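You operate a simulated robot arm through the tools that you are given. There is no shell and no other tool.

You run a simulated robot arm. Do the job below in one go: nothing can be reset, and whatever is moved stays where it is left.

JOB
Top up the tin labelled like the refill jug, to between its red lines.
Fine: press its lid back on and stand the jug where it was. Set down upright: refill jug.

It is judged by the outcome, as a careful person would: the job done as asked, and still so three seconds after it is handed in. It fails if anything else is knocked over, pushed out of place, dropped, spilled or broken. Lids that push on must go on centred and level and be pressed home; caps that screw on are set level and turned clockwise until they are tight.

ROBOT AND FRAMES
A 7-joint arm with a fingered hand, fixed in place. Base frame: the origin is on the floor under the middle of its stand, x ahead of it, y to its left, z up. Lengths are in m, angles in degrees, forces in N, time in s.
With the tool pointing down near the work surface it reaches from about 0.3 to 0.68 m from the base axis. Its first joint turns from -69.0 to 172.0 degrees. Payload 3.2 kg.
The tool frame sits at the grasp point between the pads (the TCP): z along the fingers, y along the line on which they close. The tips reach 0.026 m beyond it. The gripper opens to 0.088 m; its body begins 0.03 m behind the TCP. The gripper is a hand of 5 fingers: y runs from the thumb to the fingers, the wrist lies at [-0.016, -0.108, -0.172] in the tool frame.
Orientation is that of the tool frame in the base frame, as [roll, pitch, yaw] about the fixed x, y, z axes, in that order (R = Rz(yaw) Ry(pitch) Rx(roll)). With the fingers straight down and the wrist toward the robot, the tool's x, y and z point along [0, 1, 0], [1, 0, 0] and [0, 0, -1] of the base frame.

CONTROLS
- The arm moves only by the tool send_rows. Its argument "increments" is a list of rows, each a list of 6 numbers: the shift along the base's x, y, z in m, then the turn, a rotation vector about the base's x, y, z in degrees. In form: [[tx, ty, tz, wx, wy, wz], ...]. A call has 1 to 20 rows; each row is the pose to reach, as a shift and turn from the pose commanded when the call began. Rows are played at 5 a second. More than 0.05 m and 8.6 degrees between two rows, and nothing of the call is played. A pose out of reach is approached as far as the arm can. The call stops where the force on the tool passes 40 N (or 10 N more than at its start, if that is more) or the arm is blocked; 0.2 s more then pass. In this call time passes only in rows, and 0.2 s behind the last. The reply holds the time, the measured pose of the TCP, the force on the tool along the base axes, the opening and the grip force, in the units named above and with some noise, with the torque about the TCP (base axes, N m) and any sound that the robot's microphone picked up, and new pictures: "pictures" is both (left out), scene, wrist or none.
- Cameras (640 x 400 px; columns grow to the right, rows downward): "scene" is fixed at [0.2183, 0.6513, 1.3986]; the picture's right is [-0.98, -0.19, 0.00], its down [-0.10, 0.49, -0.87] and it looks along [0.17, -0.85, -0.50] (base axes); focal length 328 px, centre (320, 200). "wrist" rides on the gripper at [0.067, -0.097, -0.117] in the tool frame; the picture's right is [-0.71, 0.33, -0.62], its down [-0.65, -0.65, 0.39] and it looks along [-0.28, 0.68, 0.68] (tool axes); focal length 234 px, centre (320, 200). There is no depth. A picture from a camera that has moved, and an enlarged one, comes with that camera's place and axes in the base frame and with its lens.
- raise_lower(by): slides the trunk up (or, below 0, down) by that many m; the arm rides with it, the base frame stays. It gives what a move gives, with no picture.
- curl_fingers(index, middle, ring, little, thumb_bend, thumb_turn): sets how far each is bent, from 0 (flat) to 100 (curled in); at 30 the hand is open as for a grip, at 70 the pads meet at the TCP. One left out holds its place. A second passes; each finger stops where it meets its share of the squeeze, and holds until it gets a number again. It is the only way to open and close the hand. It gives what a move gives, with no picture; readings hold the bend of each and the force on index, middle, ring, little, thumb and palm. thumb_turn goes from beside the hand (0) to across from the fingers (100), as for a grip.
- enlarge(camera, box): a new picture of the part [left, top, right, bottom] of that camera's present view, enlarged. The clock stands still meanwhile.
- sign_off(): hands the job in; it is judged then, once.

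Nothing tells you positions but the pictures and the camera data. Unless the task says otherwise, let go and move clear before handing in.

The tools are called after "Emit:" by a JSON object that holds its "name" and its "arguments". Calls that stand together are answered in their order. send_rows: Moves the arm, as the interface text tells. Its arguments: {"type":"object","properties":{"increments":{"type":"array","items":{"type":"array","items":{"type":"number"}}},"pictures":{"type":"string","enum":["both","scene","wrist","none"]}},"required":["increments"]} The other tools are called the same way: raise_lower (by) moves the trunk up or down; curl_fingers (index, middle, ring, little, thumb_bend, thumb_turn) moves the fingers one by one; enlarge (camera, box) takes an enlarged picture of a part of a camera's view; sign_off () hands the job in.

At the start:

```text
time: 0.0
position: [0.5319, -0.1104, 1.0911]
orientation: [179.9, 0.1, 90.0]
force: [0.3, -0.7, 0.4]
wrist_torque: [0.0, 0.01, -0.02]
opening: 0.0876
grip_force: 0.1
shape: jaw
bend: [30.0, 30.0, 30.0, 30.0, 30.0, 97.0]
finger forces: [0.1, 0.0, 0.0, 0.1, 0.1, 0.1]
trunk travel left (down, up): [-0.725, 0.115]
```

scene: 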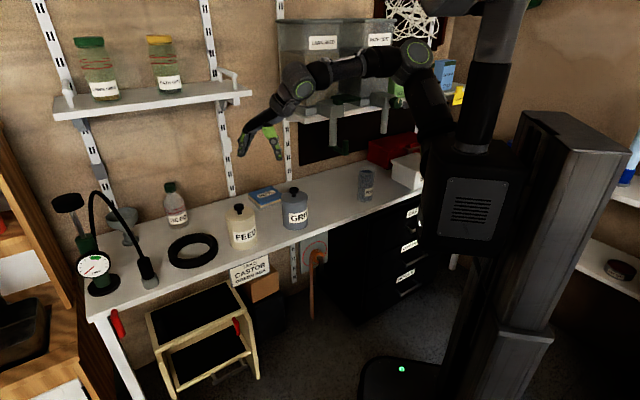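
wrist: 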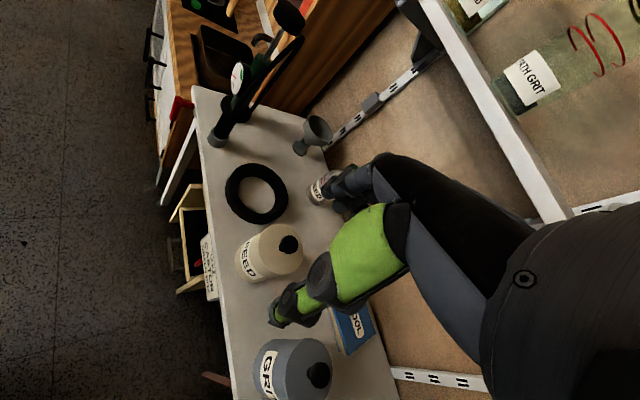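

I see a bench with a small bottle, tins labelled FEED and GRIT, jars on a shelf with red lines, and a grey jug-like thing. I will first look closely at the labels before moving anything.

Emit:
{"name": "enlarge", "arguments": {"camera": "scene", "box": [50, 20, 270, 160]}}

Emit:
{"name": "enlarge", "arguments": {"camera": "scene", "box": [210, 160, 330, 260]}}

Emit:
{"name": "enlarge", "arguments": {"camera": "scene", "box": [320, 120, 440, 220]}}

Emit:
{"name": "enlarge", "arguments": {"camera": "scene", "box": [60, 170, 220, 300]}}

Emit:
{"name": "enlarge", "arguments": {"camera": "scene", "box": [250, 0, 470, 140]}}

Emit:
{"name": "enlarge", "arguments": {"camera": "wrist", "box": [180, 60, 400, 400]}}

```text
2.86 times, centred on (160, 90) of scene
camera zoom: at [0.2183, 0.6513, 1.3986], right [-0.98, -0.19, 0.0], down [-0.1, 0.49, -0.87], along [0.17, -0.85, -0.5], focal length 936 px, centre (777, 514)
```

zoom: 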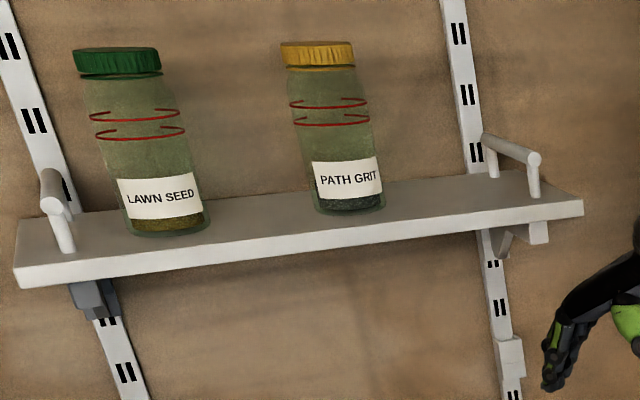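

```text
4.00 times, centred on (270, 210) of scene
camera zoom: at [0.2183, 0.6513, 1.3986], right [-0.98, -0.19, 0.0], down [-0.1, 0.49, -0.87], along [0.17, -0.85, -0.5], focal length 1310 px, centre (520, 160)
```

zoom: 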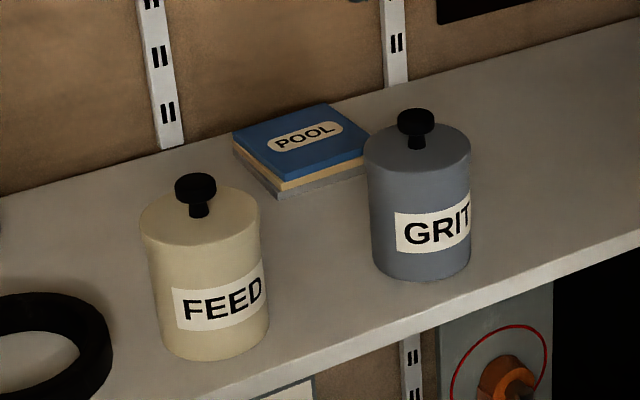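

```text
4.00 times, centred on (380, 170) of scene
camera zoom: at [0.2183, 0.6513, 1.3986], right [-0.98, -0.19, 0.0], down [-0.1, 0.49, -0.87], along [0.17, -0.85, -0.5], focal length 1310 px, centre (80, 320)
```

zoom: 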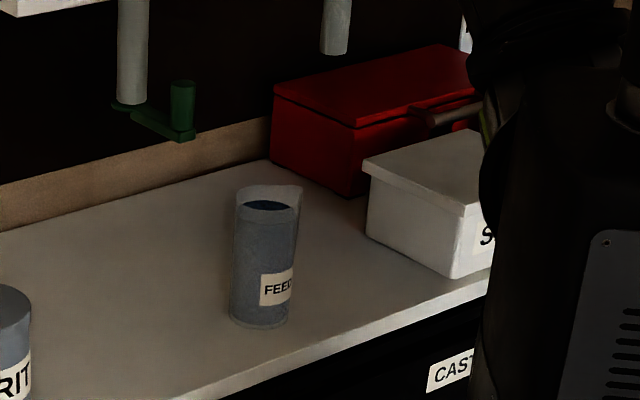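

```text
3.08 times, centred on (140, 235) of scene
camera zoom: at [0.2183, 0.6513, 1.3986], right [-0.98, -0.19, 0.0], down [-0.1, 0.49, -0.87], along [0.17, -0.85, -0.5], focal length 1008 px, centre (874, 92)
```

zoom: 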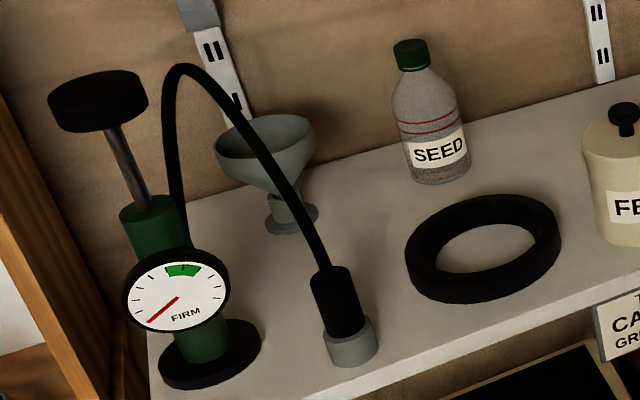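

```text
2.86 times, centred on (360, 70) of scene
camera zoom: at [0.2183, 0.6513, 1.3986], right [-0.98, -0.19, 0.0], down [-0.1, 0.49, -0.87], along [0.17, -0.85, -0.5], focal length 936 px, centre (206, 571)
```

zoom: 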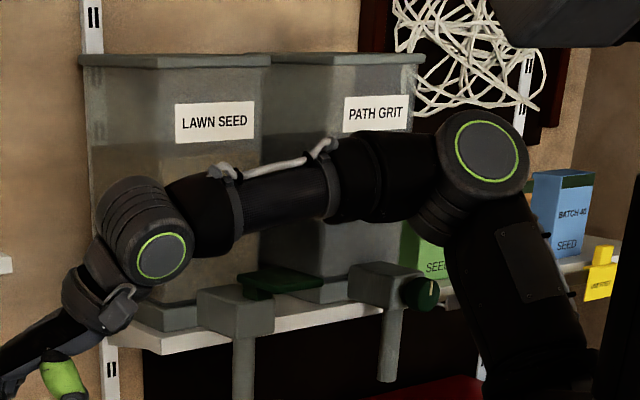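

```text
1.18 times, centred on (290, 230) of wrist
camera zoom: at [0.436, -0.0426, 1.2088], right [0.33, -0.71, 0.62], down [-0.65, -0.65, -0.39], along [0.68, -0.28, -0.68], focal length 276 px, centre (355, 165)
```

zoom: 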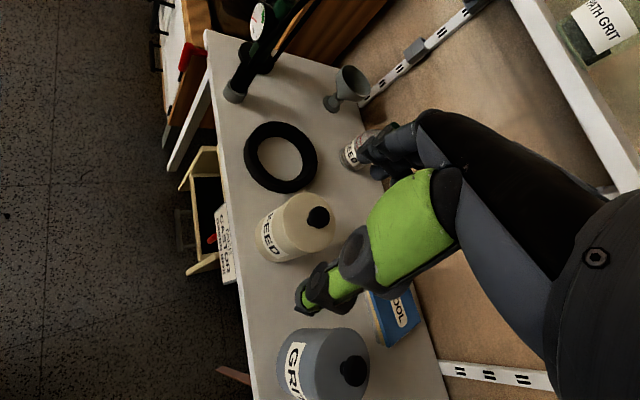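

The grey translucent jug on the right of the bench is labelled FEED, and the cream tin labelled FEED (knobbed lid) matches it. I estimate the tin at about (0.64, -0.165) with its knob at z≈0.87, and the jug at about (0.26, -0.53), on a bench at z≈0.74 whose edge runs at 45°. I will swing the arm over to look at the jug first.

Emit:
{"name": "send_rows", "arguments": {"increments": [[-0.0194, -0.0352, -0.004, 0, 0, -3.75], [-0.041, -0.0685, -0.008, 0, 0, -7.5], [-0.0646, -0.0994, -0.012, 0, 0, -11.25], [-0.0901, -0.1279, -0.016, 0, 0, -15], [-0.1172, -0.1538, -0.02, 0, 0, -18.75], [-0.1456, -0.1771, -0.024, 0, 0, -22.5], [-0.1753, -0.1977, -0.028, 0, 0, -26.25], [-0.2058, -0.2154, -0.032, 0, 0, -30], [-0.237, -0.2305, -0.036, 0, 0, -33.75], [-0.2687, -0.2428, -0.04, 0, 0, -37.5], [-0.3005, -0.2523, -0.044, 0, 0, -41.25], [-0.3321, -0.2591, -0.048, 0, 0, -45]], "pictures": "both"}}

```text
time: 2.6
position: [0.2047, -0.398, 1.0675]
orientation: [180.0, -0.2, 45.0]
force: [0.1, -0.2, 0.9]
wrist_torque: [0.01, 0.0, 0.02]
opening: 0.0878
grip_force: 0.0
shape: jaw
bend: [30.0, 30.0, 30.0, 30.0, 30.0, 97.0]
finger forces: [0.1, 0.1, 0.0, 0.1, 0.0, 0.0]
out of reach, approached as far as the arm can: row 10, 11, 12
trunk travel left (down, up): [-0.725, 0.115]
camera wrist: at [0.1836, -0.2808, 1.1848], right [-0.27, -0.74, 0.62], down [-0.92, 0.0, -0.39], along [0.28, -0.68, -0.68], focal length 234 px, centre (320, 200)
```

scene: 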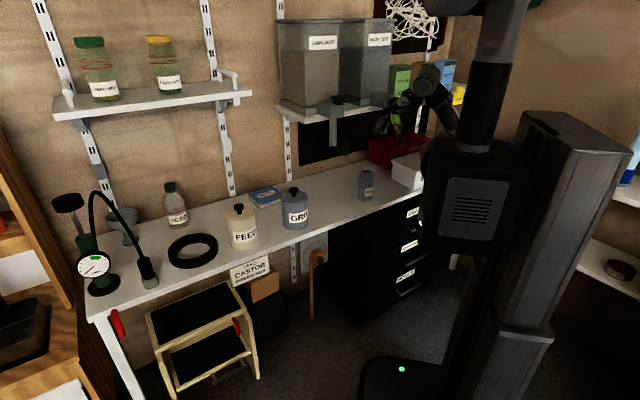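
wrist: 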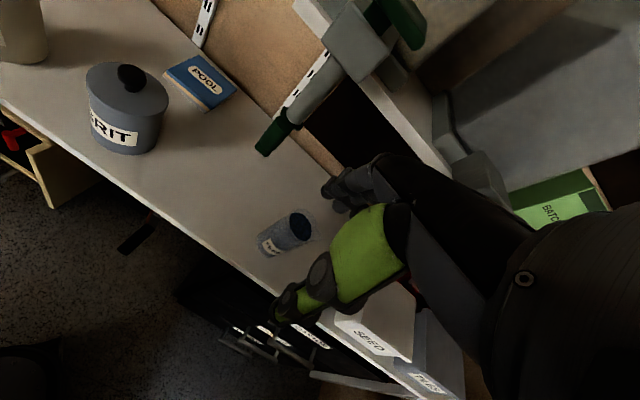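

The jug is in view, right of the GRIT tin. I will enlarge to find its lip and the contents.

Emit:
{"name": "enlarge", "arguments": {"camera": "wrist", "box": [230, 190, 350, 270]}}

Emit:
{"name": "enlarge", "arguments": {"camera": "wrist", "box": [60, 40, 260, 170]}}

Emit:
{"name": "enlarge", "arguments": {"camera": "scene", "box": [340, 150, 400, 210]}}

Emit:
{"name": "enlarge", "arguments": {"camera": "scene", "box": [220, 190, 280, 260]}}

Emit:
{"name": "enlarge", "arguments": {"camera": "wrist", "box": [250, 130, 470, 340]}}

```text
5.00 times, centred on (290, 230) of wrist
camera zoom: at [0.1836, -0.2808, 1.1848], right [-0.27, -0.74, 0.62], down [-0.92, 0.0, -0.39], along [0.28, -0.68, -0.68], focal length 1171 px, centre (470, 50)
```

zoom: 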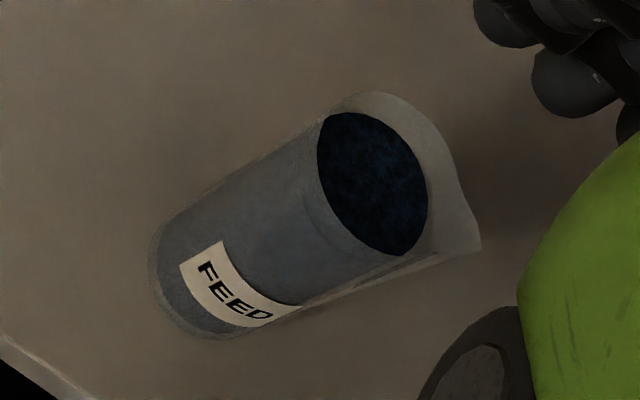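

```text
3.08 times, centred on (160, 105) of wrist
camera zoom: at [0.1836, -0.2808, 1.1848], right [-0.27, -0.74, 0.62], down [-0.92, 0.0, -0.39], along [0.28, -0.68, -0.68], focal length 720 px, centre (812, 492)
```

zoom: 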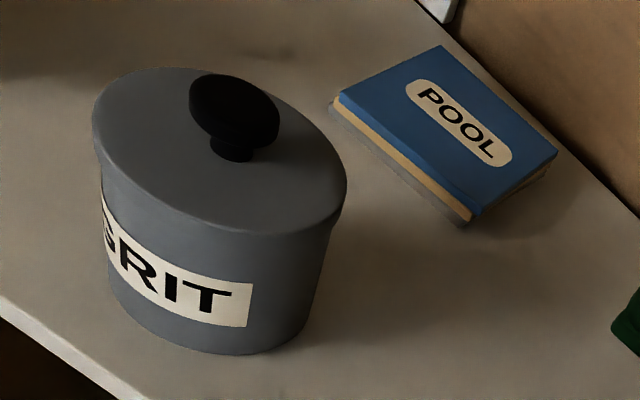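

```text
6.67 times, centred on (370, 180) of scene
camera zoom: at [0.2183, 0.6513, 1.3986], right [-0.98, -0.19, 0.0], down [-0.1, 0.49, -0.87], along [0.17, -0.85, -0.5], focal length 2184 px, centre (-13, 333)
```

zoom: 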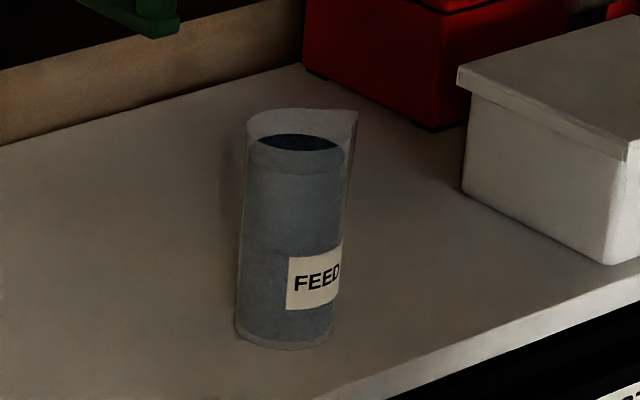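

```text
5.71 times, centred on (250, 225) of scene
camera zoom: at [0.2183, 0.6513, 1.3986], right [-0.98, -0.19, 0.0], down [-0.1, 0.49, -0.87], along [0.17, -0.85, -0.5], focal length 1872 px, centre (720, 57)
```

zoom: 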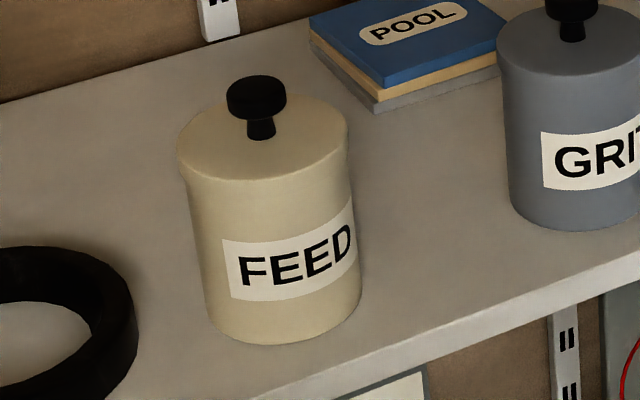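

```text
1.90 times, centred on (360, 235) of wrist
camera zoom: at [0.1836, -0.2808, 1.1848], right [-0.27, -0.74, 0.62], down [-0.92, 0.0, -0.39], along [0.28, -0.68, -0.68], focal length 446 px, centre (244, 133)
```

zoom: 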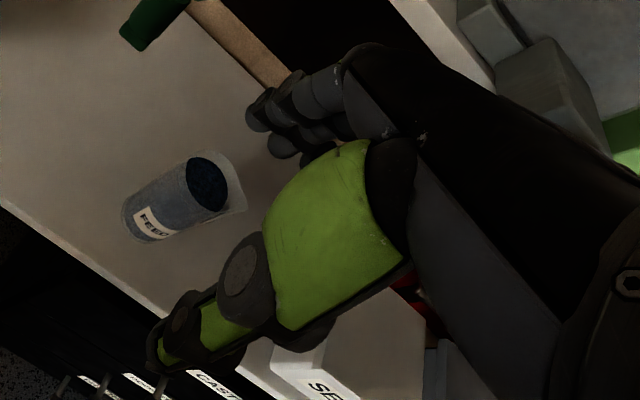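

The jug is a lipped cylinder (~0.065 m wide, ~0.13 m tall) nearly full; its lip points along the bench away from the tins. Next I go over the FEED tin to look at its lid and knob up close.

Emit:
{"name": "send_rows", "arguments": {"increments": [[0.0303, -0.0022, 0.0, 0, 0, 1.79], [0.0617, -0.0021, 0.0, 0, 0, 3.57], [0.0937, 0.0004, 0.0, 0, 0, 5.36], [0.1264, 0.0054, 0.0, 0, 0, 7.14], [0.1594, 0.013, 0.0, 0, 0, 8.93], [0.1927, 0.0233, 0.0, 0, 0, 10.71], [0.2258, 0.0363, 0.0, 0, 0, 12.5], [0.2587, 0.0521, 0.0, 0, 0, 14.29], [0.2913, 0.0707, 0.0, 0, 0, 16.07], [0.3232, 0.0919, -0.005, 0, 0, 17.86], [0.3543, 0.1159, -0.015, 0, 0, 19.64], [0.3843, 0.1426, -0.025, 0, 0, 21.43], [0.413, 0.172, -0.035, 0, 0, 23.2], [0.4401, 0.204, -0.043, 0, 0, 25]], "pictures": "both"}}

```text
time: 4.0
position: [0.3821, -0.3743, 1.058]
orientation: [-178.4, 0.4, 54.8]
force: [-19.9, 8.8, -11.6]
wrist_torque: [-0.7, -2.38, -0.65]
opening: 0.0878
grip_force: 0.1
shape: jaw
bend: [30.0, 30.0, 30.0, 30.0, 30.0, 97.0]
finger forces: [0.1, 0.1, 0.1, 0.0, 0.0, 24.1]
trunk travel left (down, up): [-0.725, 0.115]
stopped in row 6: the force on the tool passed its limit at 68 N (the readings are from after the stop); the commanded pose is now the measured one
camera wrist: at [0.3453, -0.2642, 1.1787], right [-0.12, -0.78, 0.62], down [-0.92, -0.15, -0.37], along [0.38, -0.61, -0.69], focal length 234 px, centre (320, 200)
```

scene: 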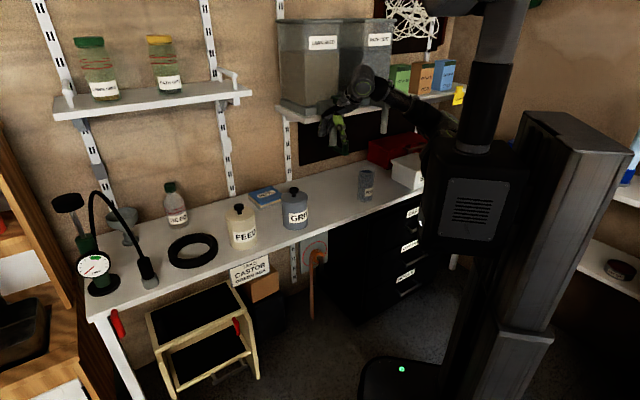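
wrist: 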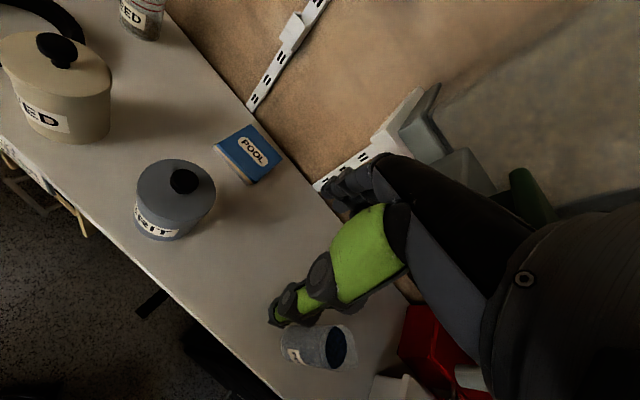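

The hand has touched the dispenser above the bench and the move stopped. I will look closely at the contact before backing off.

Emit:
{"name": "enlarge", "arguments": {"camera": "scene", "box": [270, 60, 430, 170]}}

Emit:
{"name": "enlarge", "arguments": {"camera": "wrist", "box": [300, 60, 640, 270]}}

```text
3.64 times, centred on (350, 115) of scene
camera zoom: at [0.2183, 0.6513, 1.3986], right [-0.98, -0.19, 0.0], down [-0.1, 0.49, -0.87], along [0.17, -0.85, -0.5], focal length 1191 px, centre (211, 509)
```

zoom: 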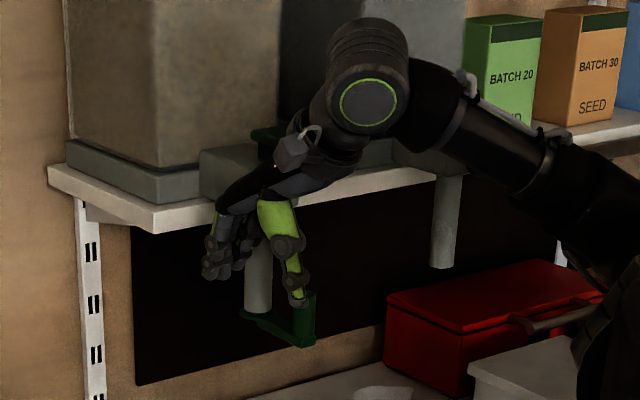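

```text
1.88 times, centred on (470, 165) of wrist
camera zoom: at [0.3453, -0.2642, 1.1787], right [-0.12, -0.78, 0.62], down [-0.92, -0.15, -0.37], along [0.38, -0.61, -0.69], focal length 441 px, centre (38, 266)
```

zoom: 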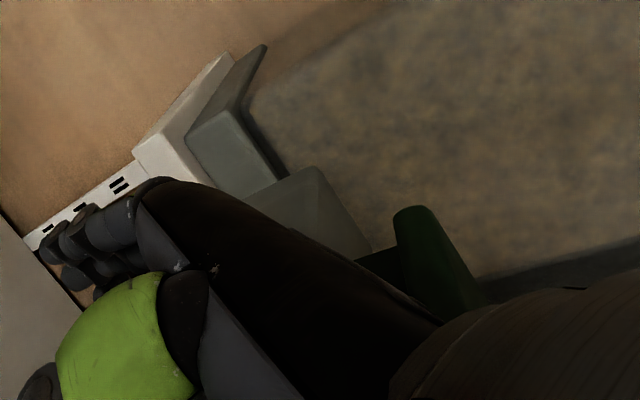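

The hand's finger side ran into the left dispenser's outlet tube, which hangs at about (0.39, -0.43), z≥0.98 — nearer than I had taken it. Nothing looks displaced. I back out the way I came, toward the robot, and then go lower and closer to the base before travelling left.

Emit:
{"name": "send_rows", "arguments": {"increments": [[-0.012, 0.005, 0, 0, 0, 0], [-0.03, 0.013, 0, 0, 0, 0], [-0.05, 0.022, 0, 0, 0, 0], [-0.07, 0.032, 0, 0, 0, 0], [-0.072, 0.036, -0.02, 0, 0, 0], [-0.075, 0.042, -0.05, 0, 0, 0], [-0.08, 0.05, -0.08, 0, 0, 0]], "pictures": "both"}}

```text
time: 5.6
position: [0.3316, -0.3475, 0.9868]
orientation: [-178.8, 0.3, 54.9]
force: [0.3, 3.3, 0.2]
wrist_torque: [-0.07, -0.02, 0.02]
opening: 0.0881
grip_force: 0.1
shape: jaw
bend: [30.0, 30.0, 30.0, 31.0, 30.0, 97.0]
finger forces: [0.0, 0.1, 0.0, 2.7, 0.1, 0.1]
out of reach, approached as far as the arm can: row 6, 7
trunk travel left (down, up): [-0.725, 0.115]
camera wrist: at [0.2934, -0.2369, 1.107], right [-0.12, -0.78, 0.62], down [-0.92, -0.15, -0.37], along [0.38, -0.61, -0.69], focal length 234 px, centre (320, 200)
```

scene: 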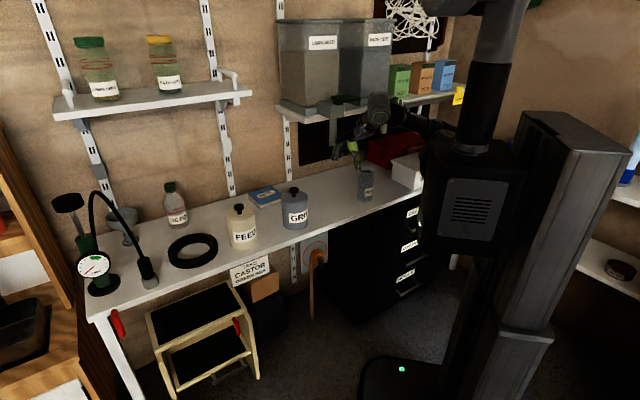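
wrist: 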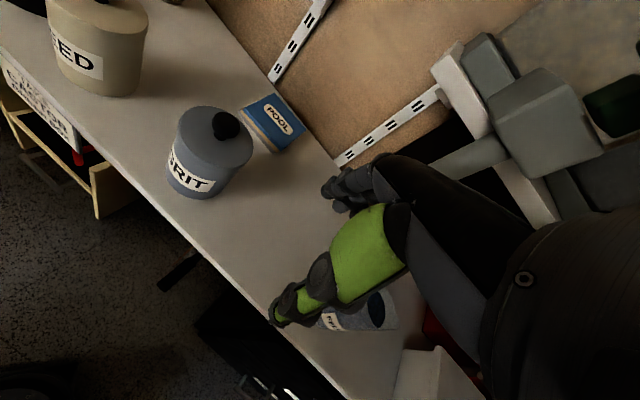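

The little finger is just brushing the dispenser's lever, and this close radius is out of reach at this trunk height. I slide left, along the bench and away from the lever, staying close to the robot.

Emit:
{"name": "send_rows", "arguments": {"increments": [[0.01, 0.016, 0, 0, 0, 0], [0.03, 0.038, 0, 0, 0, 0], [0.055, 0.062, 0, 0, 0, 0], [0.085, 0.09, 0.0, 0, 0, 0], [0.115, 0.12, 0.0, 0, 0, 0]], "pictures": "both"}}

```text
time: 6.8
position: [0.4448, -0.2277, 0.9902]
orientation: [-178.7, 0.3, 54.8]
force: [0.3, -0.4, 0.2]
wrist_torque: [-0.02, 0.01, 0.0]
opening: 0.0879
grip_force: 0.0
shape: jaw
bend: [30.0, 30.0, 30.0, 30.0, 30.0, 97.0]
finger forces: [0.0, 0.0, 0.0, 0.0, 0.0, 0.1]
trunk travel left (down, up): [-0.725, 0.115]
camera wrist: at [0.4086, -0.117, 1.1088], right [-0.12, -0.77, 0.62], down [-0.92, -0.15, -0.37], along [0.38, -0.61, -0.69], focal length 234 px, centre (320, 200)
```

scene: 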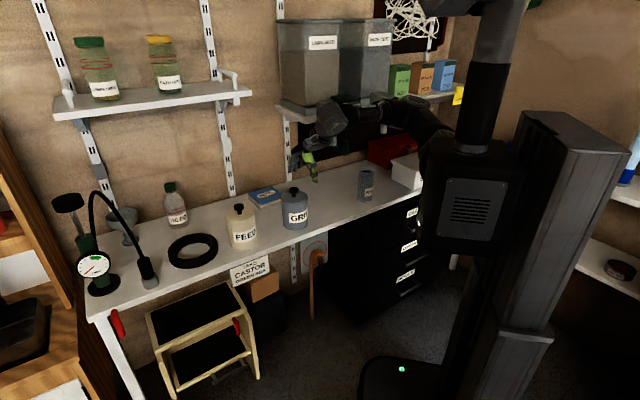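
wrist: 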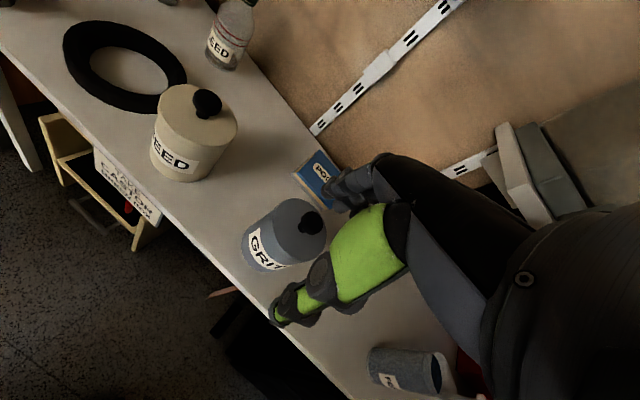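

Free again, with no forces; the arm now stands near the GRIT tin. I go on to above the FEED tin for a close look at the knob.

Emit:
{"name": "send_rows", "arguments": {"increments": [[0.035, 0.02, 0.005, -0.1, -0.25, 3], [0.075, 0.035, 0.01, -0.2, -0.5, 6], [0.115, 0.047, 0.01, -0.3, -0.75, 9], [0.155, 0.057, 0.01, -0.4, -1.0, 12], [0.195, 0.063, 0.01, -0.5, -1.2, 15]], "pictures": "both"}}

Emit:
{"name": "enlarge", "arguments": {"camera": "wrist", "box": [160, 180, 360, 360]}}

Emit:
{"name": "enlarge", "arguments": {"camera": "scene", "box": [270, 60, 430, 170]}}

Emit:
{"name": "enlarge", "arguments": {"camera": "scene", "box": [200, 120, 320, 260]}}

```text
time: 8.0
position: [0.6444, -0.1644, 0.9994]
orientation: [179.9, 0.2, 70.1]
force: [0.8, -0.4, -0.6]
wrist_torque: [0.02, 0.06, 0.01]
opening: 0.0878
grip_force: 0.0
shape: jaw
bend: [30.0, 30.0, 30.0, 30.0, 30.0, 97.0]
finger forces: [0.0, 0.0, 0.1, 0.0, 0.0, 0.0]
trunk travel left (down, up): [-0.725, 0.115]
camera wrist: at [0.5762, -0.0667, 1.1166], right [0.07, -0.78, 0.63], down [-0.84, -0.39, -0.39], along [0.54, -0.5, -0.68], focal length 234 px, centre (320, 200)
```

scene: 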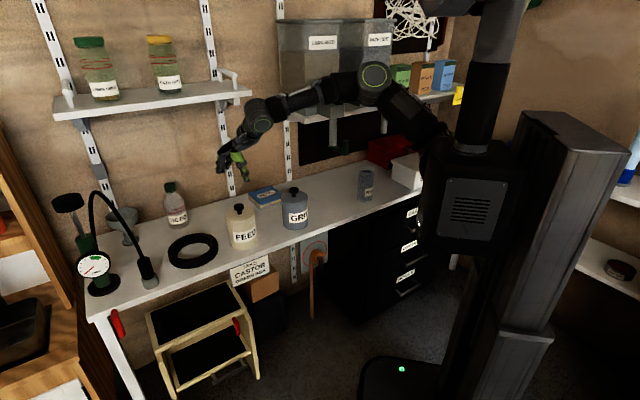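
wrist: 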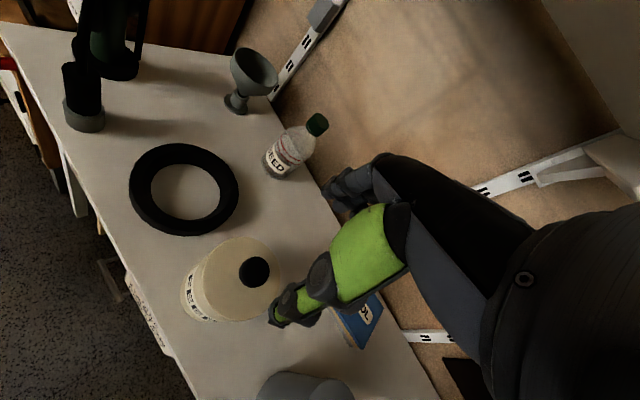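

```text
2.22 times, centred on (260, 270) of wrist
camera zoom: at [0.5762, -0.0667, 1.1166], right [0.07, -0.78, 0.63], down [-0.84, -0.39, -0.39], along [0.54, -0.5, -0.68], focal length 520 px, centre (453, 44)
```

zoom: 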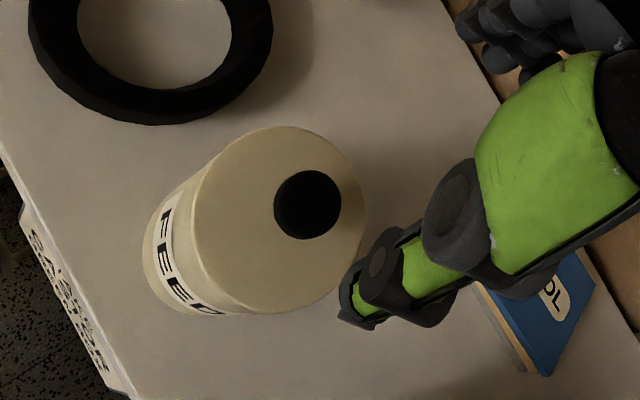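

```text
3.64 times, centred on (350, 115) of scene
camera zoom: at [0.2183, 0.6513, 1.3986], right [-0.98, -0.19, 0.0], down [-0.1, 0.49, -0.87], along [0.17, -0.85, -0.5], focal length 1191 px, centre (211, 509)
```

zoom: 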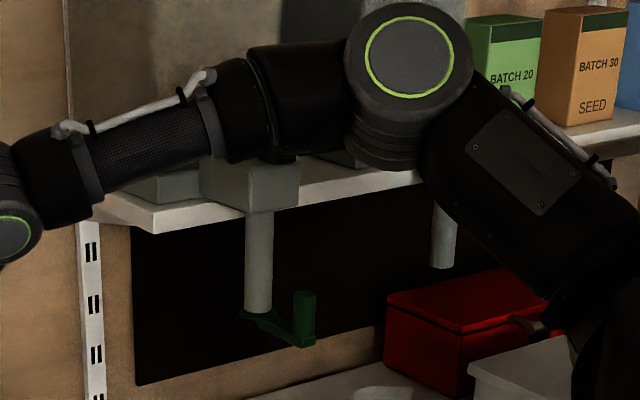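

```text
2.86 times, centred on (260, 190) of scene
camera zoom: at [0.2183, 0.6513, 1.3986], right [-0.98, -0.19, 0.0], down [-0.1, 0.49, -0.87], along [0.17, -0.85, -0.5], focal length 936 px, centre (491, 229)
```

zoom: 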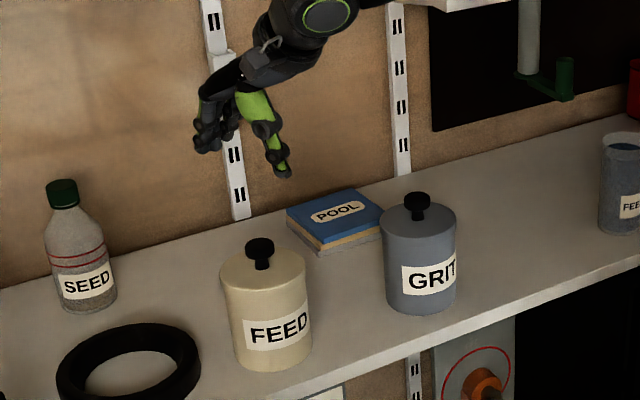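

The lever is unmoved. From two views I put the knob at about (0.644, -0.169), head z≈0.852–0.872, lid top z≈0.84. I centre on it and descend part-way to check alignment.

Emit:
{"name": "send_rows", "arguments": {"increments": [[0, -0.003, -0.03, 0, 0, 0], [0, -0.0046, -0.06, 0, 0, 0], [0, -0.0046, -0.08, 0, 0, 0]], "pictures": "both"}}

Emit:
{"name": "enlarge", "arguments": {"camera": "wrist", "box": [180, 160, 420, 340]}}

Emit:
{"name": "enlarge", "arguments": {"camera": "scene", "box": [200, 160, 300, 260]}}

```text
time: 8.8
position: [0.6417, -0.1689, 0.9205]
orientation: [179.9, 0.2, 69.9]
force: [-0.3, -0.5, 0.6]
wrist_torque: [0.0, 0.02, 0.01]
opening: 0.0878
grip_force: 0.1
shape: jaw
bend: [30.0, 30.0, 30.0, 30.0, 30.0, 97.0]
finger forces: [0.0, 0.1, 0.0, 0.1, 0.1, 0.1]
trunk travel left (down, up): [-0.725, 0.115]
camera wrist: at [0.5731, -0.0729, 1.0376], right [0.07, -0.78, 0.63], down [-0.84, -0.39, -0.39], along [0.54, -0.5, -0.68], focal length 234 px, centre (320, 200)
```

scene: 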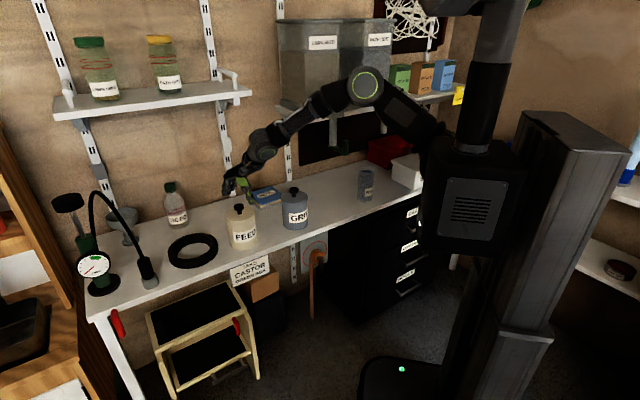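
wrist: 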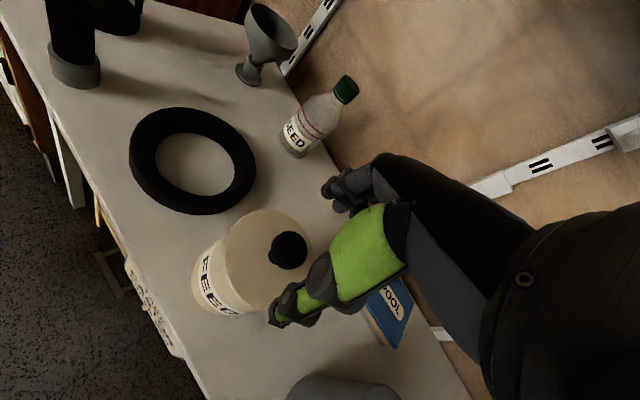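

```text
2.22 times, centred on (300, 250) of wrist
camera zoom: at [0.5731, -0.0729, 1.0376], right [0.07, -0.78, 0.63], down [-0.84, -0.39, -0.39], along [0.54, -0.5, -0.68], focal length 520 px, centre (364, 89)
```

zoom: 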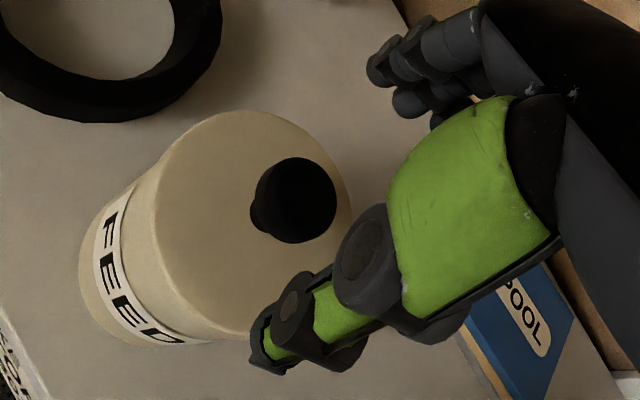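

```text
4.00 times, centred on (250, 210) of scene
camera zoom: at [0.2183, 0.6513, 1.3986], right [-0.98, -0.19, 0.0], down [-0.1, 0.49, -0.87], along [0.17, -0.85, -0.5], focal length 1310 px, centre (600, 160)
```

zoom: 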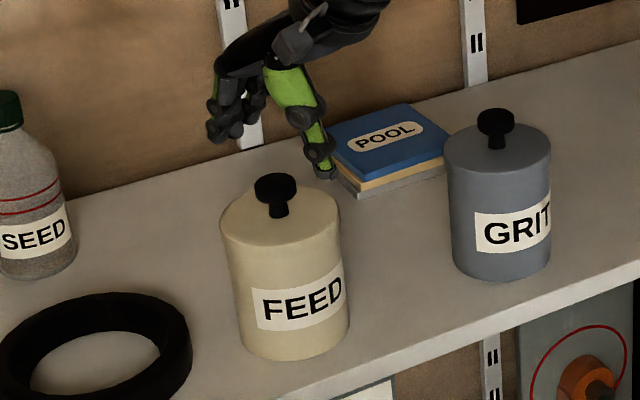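

The alignment is good: the knob sits midway between thumb and fingers. I shift 2 mm outward, pre-close slightly, then lower around the knob.

Emit:
{"name": "curl_fingers", "arguments": {"index": 40, "middle": 40, "ring": 40, "little": 40, "thumb_bend": 40, "thumb_turn": 97}}

Emit:
{"name": "send_rows", "arguments": {"increments": [[0.001, 0, -0.015, 0, 0, 0], [0.002, 0, -0.03, 0, 0, 0], [0.002, 0, -0.042, 0, 0, 0]], "pictures": "both"}}

Emit:
{"name": "enlarge", "arguments": {"camera": "wrist", "box": [200, 160, 440, 340]}}

Emit:
{"name": "enlarge", "arguments": {"camera": "scene", "box": [210, 170, 280, 250]}}

```text
time: 9.8
position: [0.6407, -0.1702, 0.9207]
orientation: [179.9, 0.3, 69.9]
force: [0.9, -0.3, 0.5]
wrist_torque: [0.01, -0.02, 0.01]
opening: 0.0675
grip_force: 0.0
shape: fingers
bend: [40.0, 40.0, 40.0, 40.0, 40.0, 96.0]
finger forces: [0.1, 0.1, 0.1, 0.0, 0.0, 0.1]
trunk travel left (down, up): [-0.725, 0.115]
```

```text
time: 10.6
position: [0.6436, -0.1693, 0.8773]
orientation: [179.9, 0.3, 69.9]
force: [-0.1, 0.1, 0.0]
wrist_torque: [-0.04, -0.01, -0.02]
opening: 0.0675
grip_force: 0.1
shape: fingers
bend: [40.0, 40.0, 40.0, 40.0, 40.0, 96.0]
finger forces: [0.0, 0.0, 0.1, 0.0, 0.0, 0.1]
trunk travel left (down, up): [-0.725, 0.115]
camera wrist: at [0.5754, -0.0726, 0.9947], right [0.07, -0.78, 0.63], down [-0.84, -0.39, -0.39], along [0.54, -0.5, -0.68], focal length 234 px, centre (320, 200)
```

scene: 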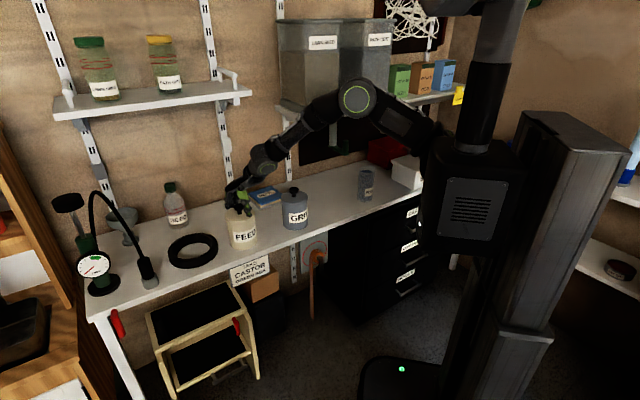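
wrist: 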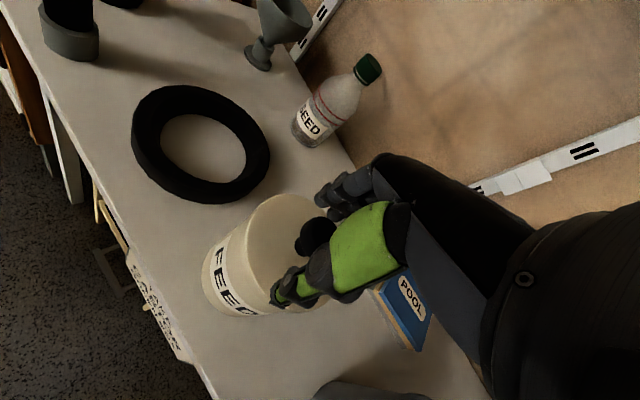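

```text
2.22 times, centred on (320, 250) of wrist
camera zoom: at [0.5754, -0.0726, 0.9947], right [0.07, -0.78, 0.63], down [-0.84, -0.39, -0.39], along [0.54, -0.5, -0.68], focal length 520 px, centre (320, 89)
```

zoom: 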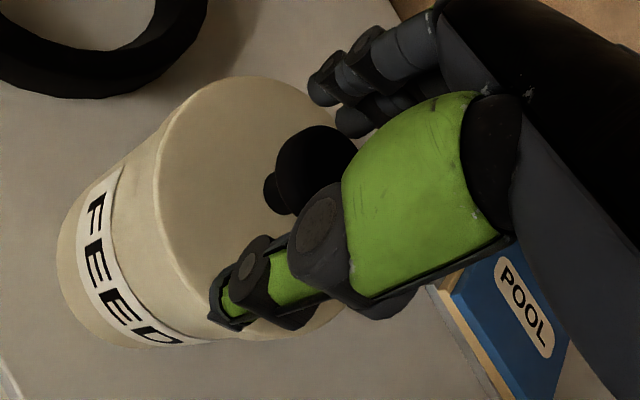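

```text
5.00 times, centred on (245, 210) of scene
camera zoom: at [0.2183, 0.6513, 1.3986], right [-0.98, -0.19, 0.0], down [-0.1, 0.49, -0.87], along [0.17, -0.85, -0.5], focal length 1638 px, centre (695, 150)
```

zoom: 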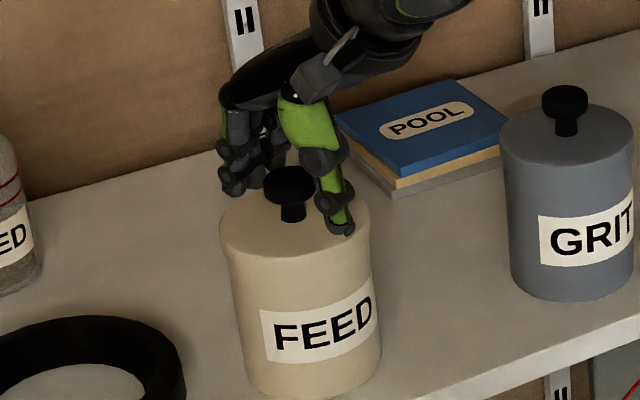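

The knob head lies between the thumb and fingers, and the thumb tip is just above the lid. I close the hand gently onto the knob.

Emit:
{"name": "curl_fingers", "arguments": {"index": 56, "middle": 56, "ring": 56, "little": 56, "thumb_bend": 56}}

Emit:
{"name": "enlarge", "arguments": {"camera": "wrist", "box": [200, 160, 440, 340]}}

Emit:
{"name": "enlarge", "arguments": {"camera": "scene", "box": [210, 170, 280, 250]}}

```text
time: 11.6
position: [0.643, -0.1701, 0.8768]
orientation: [179.9, 0.2, 69.9]
force: [-0.1, -0.3, -0.3]
wrist_torque: [-0.01, 0.02, 0.01]
opening: 0.0331
grip_force: 0.0
shape: fingers
bend: [56.0, 56.0, 56.0, 56.0, 56.0, 98.0]
finger forces: [0.0, 0.0, 0.0, 0.0, 0.1, 0.0]
trunk travel left (down, up): [-0.725, 0.115]
```

```text
2.22 times, centred on (320, 250) of wrist
camera zoom: at [0.5752, -0.0727, 0.9948], right [0.07, -0.78, 0.63], down [-0.84, -0.39, -0.39], along [0.54, -0.5, -0.68], focal length 520 px, centre (320, 89)
```

zoom: 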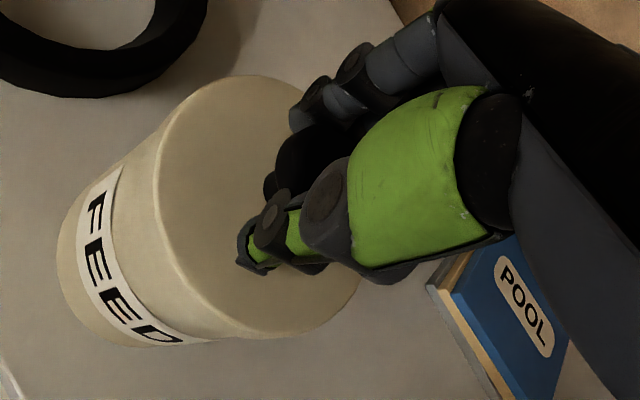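

```text
5.00 times, centred on (245, 210) of scene
camera zoom: at [0.2183, 0.6513, 1.3986], right [-0.98, -0.19, 0.0], down [-0.1, 0.49, -0.87], along [0.17, -0.85, -0.5], focal length 1638 px, centre (695, 150)
```

zoom: 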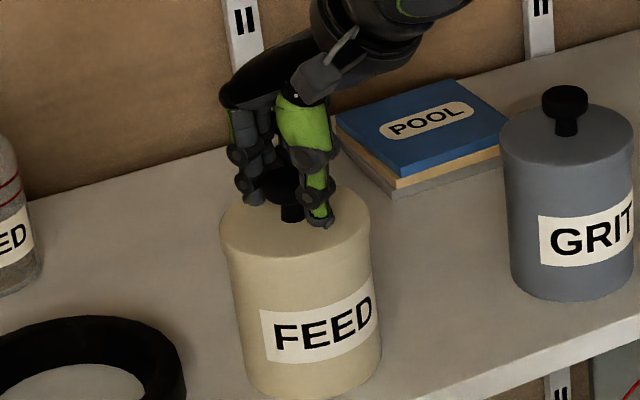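

The hand is around the knob with no contact yet; I close further to a firm hold.

Emit:
{"name": "curl_fingers", "arguments": {"index": 72, "middle": 72, "ring": 66, "little": 60, "thumb_bend": 72}}

Emit:
{"name": "enlarge", "arguments": {"camera": "wrist", "box": [200, 160, 440, 340]}}

Emit:
{"name": "enlarge", "arguments": {"camera": "scene", "box": [210, 170, 280, 250]}}

```text
time: 12.6
position: [0.6428, -0.1704, 0.8766]
orientation: [179.9, 0.2, 69.9]
force: [0.5, 0.7, 0.2]
wrist_torque: [0.06, 0.02, 0.01]
opening: 0.0246
grip_force: 16.0
shape: fingers
bend: [61.0, 65.0, 66.0, 60.0, 61.0, 99.0]
finger forces: [9.6, 6.5, 0.0, 0.0, 15.7, 0.0]
trunk travel left (down, up): [-0.725, 0.115]
heard: snap
```

```text
2.22 times, centred on (320, 250) of wrist
camera zoom: at [0.5752, -0.0727, 0.9949], right [0.07, -0.78, 0.63], down [-0.84, -0.39, -0.39], along [0.54, -0.5, -0.68], focal length 520 px, centre (320, 89)
```

zoom: 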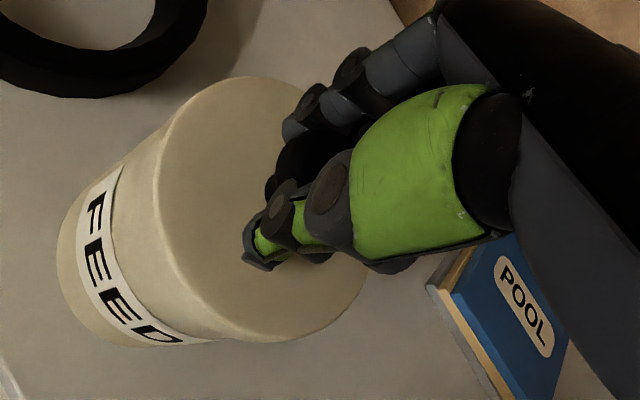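

```text
5.00 times, centred on (245, 210) of scene
camera zoom: at [0.2183, 0.6513, 1.3986], right [-0.98, -0.19, 0.0], down [-0.1, 0.49, -0.87], along [0.17, -0.85, -0.5], focal length 1638 px, centre (695, 150)
```

zoom: 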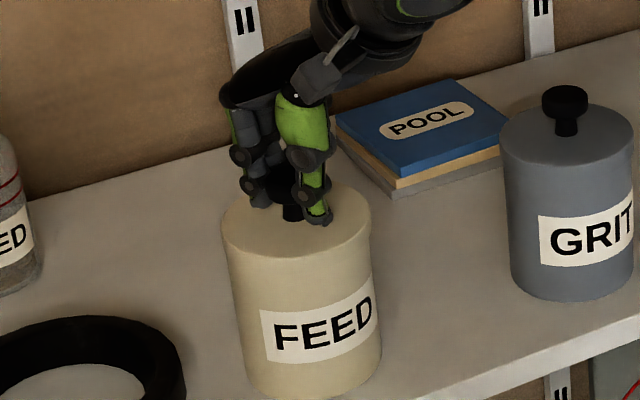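

The knob is held at 16 N and there was a snap — the lid's seat seems to have given. I lift slowly and watch whether the tin stays on the bench.

Emit:
{"name": "send_rows", "arguments": {"increments": [[0, 0, 0.004, 0, 0, 0], [0, 0, 0.008, 0, 0, 0], [0, 0, 0.012, 0, 0, 0], [0, 0, 0.018, 0, 0, 0], [0, 0, 0.025, 0, 0, 0]], "pictures": "none"}}

Emit:
{"name": "enlarge", "arguments": {"camera": "scene", "box": [210, 170, 280, 250]}}

Emit:
{"name": "enlarge", "arguments": {"camera": "wrist", "box": [180, 160, 420, 340]}}

```text
time: 13.8
position: [0.6433, -0.1701, 0.9022]
orientation: [179.8, 0.2, 69.9]
force: [-0.5, 0.0, 0.4]
wrist_torque: [0.02, -0.02, 0.01]
opening: 0.0249
grip_force: 15.8
shape: fingers
bend: [61.0, 65.0, 66.0, 60.0, 61.0, 99.0]
finger forces: [9.4, 6.2, 0.0, 0.1, 15.5, 0.0]
trunk travel left (down, up): [-0.725, 0.115]
```

```text
5.00 times, centred on (245, 210) of scene
camera zoom: at [0.2183, 0.6513, 1.3986], right [-0.98, -0.19, 0.0], down [-0.1, 0.49, -0.87], along [0.17, -0.85, -0.5], focal length 1638 px, centre (695, 150)
```

zoom: 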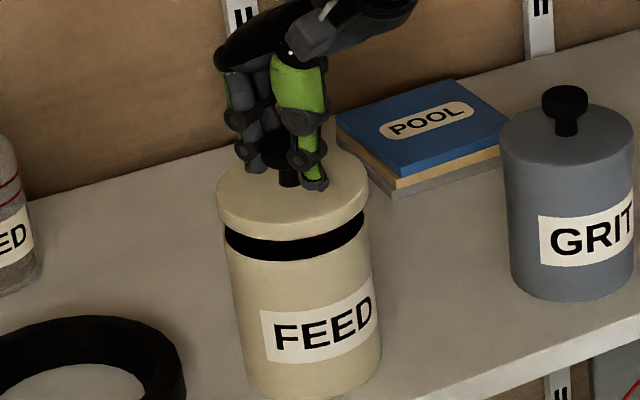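

```text
2.22 times, centred on (300, 250) of wrist
camera zoom: at [0.5753, -0.0732, 1.0199], right [0.07, -0.78, 0.63], down [-0.84, -0.39, -0.39], along [0.54, -0.5, -0.68], focal length 520 px, centre (364, 89)
```

zoom: 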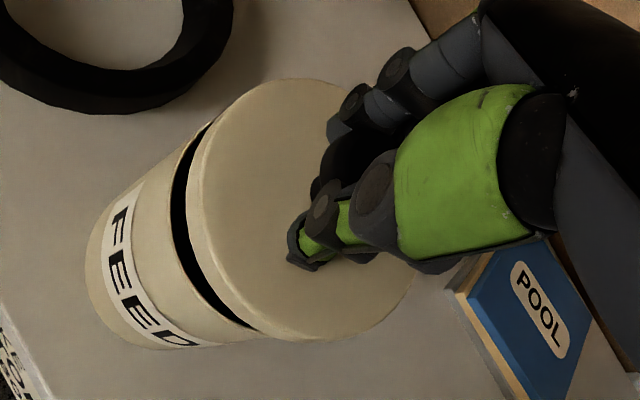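

The lid is off, level, and the tin stayed put. I'll raise the trunk a little for better close-in reach, then carry the lid to the clear patch of bench right of the GRIT tin.

Emit:
{"name": "raise_lower", "arguments": {"by": 0.1}}

Emit:
{"name": "enlarge", "arguments": {"camera": "scene", "box": [190, 60, 350, 260]}}

Emit:
{"name": "enlarge", "arguments": {"camera": "wrist", "box": [100, 160, 340, 340]}}

```text
time: 15.1
position: [0.6435, -0.1706, 1.0027]
orientation: [-179.9, 0.2, 69.8]
force: [-0.4, -0.3, -0.8]
wrist_torque: [-0.01, 0.02, -0.01]
opening: 0.0246
grip_force: 15.5
shape: fingers
bend: [61.0, 65.0, 66.0, 60.0, 61.0, 99.0]
finger forces: [9.4, 6.2, 0.0, 0.0, 15.4, 0.0]
trunk travel left (down, up): [-0.825, 0.015]
```

```text
2.00 times, centred on (270, 160) of scene
camera zoom: at [0.2183, 0.6513, 1.3986], right [-0.98, -0.19, 0.0], down [-0.1, 0.49, -0.87], along [0.17, -0.85, -0.5], focal length 655 px, centre (420, 280)
```

zoom: 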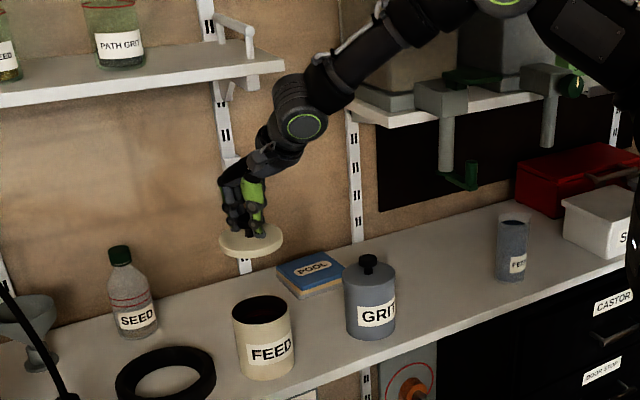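

```text
2.22 times, centred on (220, 250) of wrist
camera zoom: at [0.5755, -0.0733, 1.1195], right [0.07, -0.78, 0.63], down [-0.84, -0.39, -0.39], along [0.54, -0.5, -0.68], focal length 520 px, centre (542, 89)
```

zoom: 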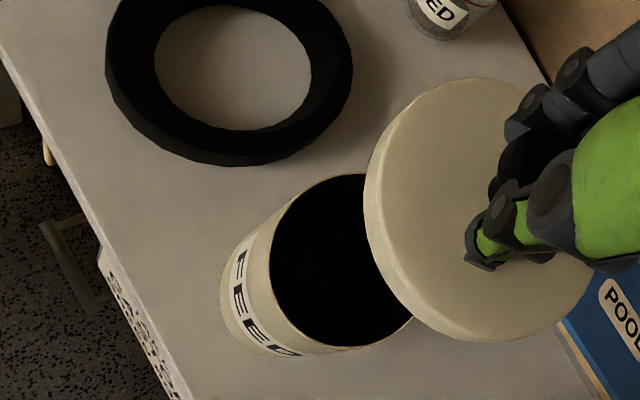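

The trunk is up and the open FEED tin is dark inside from here. I carry the lid in an arc close to the robot, staying clear of the GRIT knob and the dispenser tube.

Emit:
{"name": "send_rows", "arguments": {"increments": [[-0.0425, -0.0132, -0.002, 0, 0, -2.9], [-0.0842, -0.0267, -0.003, 0, 0, -5.8], [-0.1252, -0.0422, -0.008, 0, 0, -8.6], [-0.1648, -0.0578, -0.013, 0, 0, -11.5], [-0.203, -0.0748, -0.018, 0, 0, -14.4], [-0.2376, -0.0953, -0.023, 0, 0, -17.3], [-0.2709, -0.1172, -0.033, 0, 0, -20.1], [-0.302, -0.1426, -0.043, 0, 0, -23]], "pictures": "both"}}

Emit:
{"name": "enlarge", "arguments": {"camera": "scene", "box": [260, 80, 420, 240]}}

```text
time: 16.9
position: [0.3514, -0.3261, 0.9557]
orientation: [-179.8, 0.1, 46.8]
force: [0.2, 0.3, -0.6]
wrist_torque: [0.03, 0.05, -0.05]
opening: 0.0247
grip_force: 15.3
shape: fingers
bend: [61.0, 65.0, 66.0, 60.0, 61.0, 99.0]
finger forces: [9.5, 5.9, 0.0, 0.0, 15.0, 0.1]
out of reach, approached as far as the arm can: row 7, 8
trunk travel left (down, up): [-0.825, 0.015]
camera wrist: at [0.3279, -0.2086, 1.0733], right [-0.24, -0.74, 0.63], down [-0.92, -0.03, -0.39], along [0.3, -0.67, -0.68], focal length 234 px, centre (320, 200)
```

scene: 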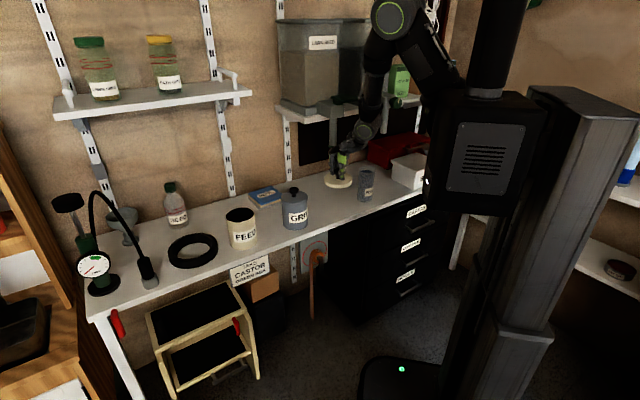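
wrist: 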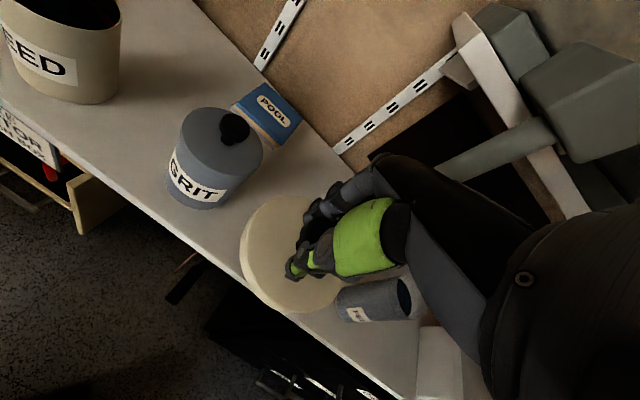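

```text
2.50 times, centred on (340, 160) of scene
camera zoom: at [0.2183, 0.6513, 1.3986], right [-0.98, -0.19, 0.0], down [-0.1, 0.49, -0.87], along [0.17, -0.85, -0.5], focal length 819 px, centre (270, 300)
```

zoom: 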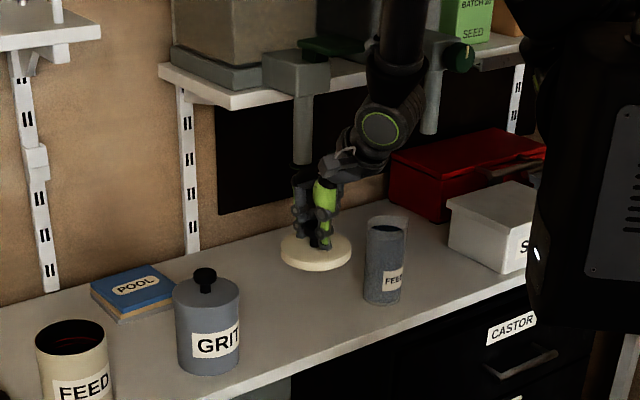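

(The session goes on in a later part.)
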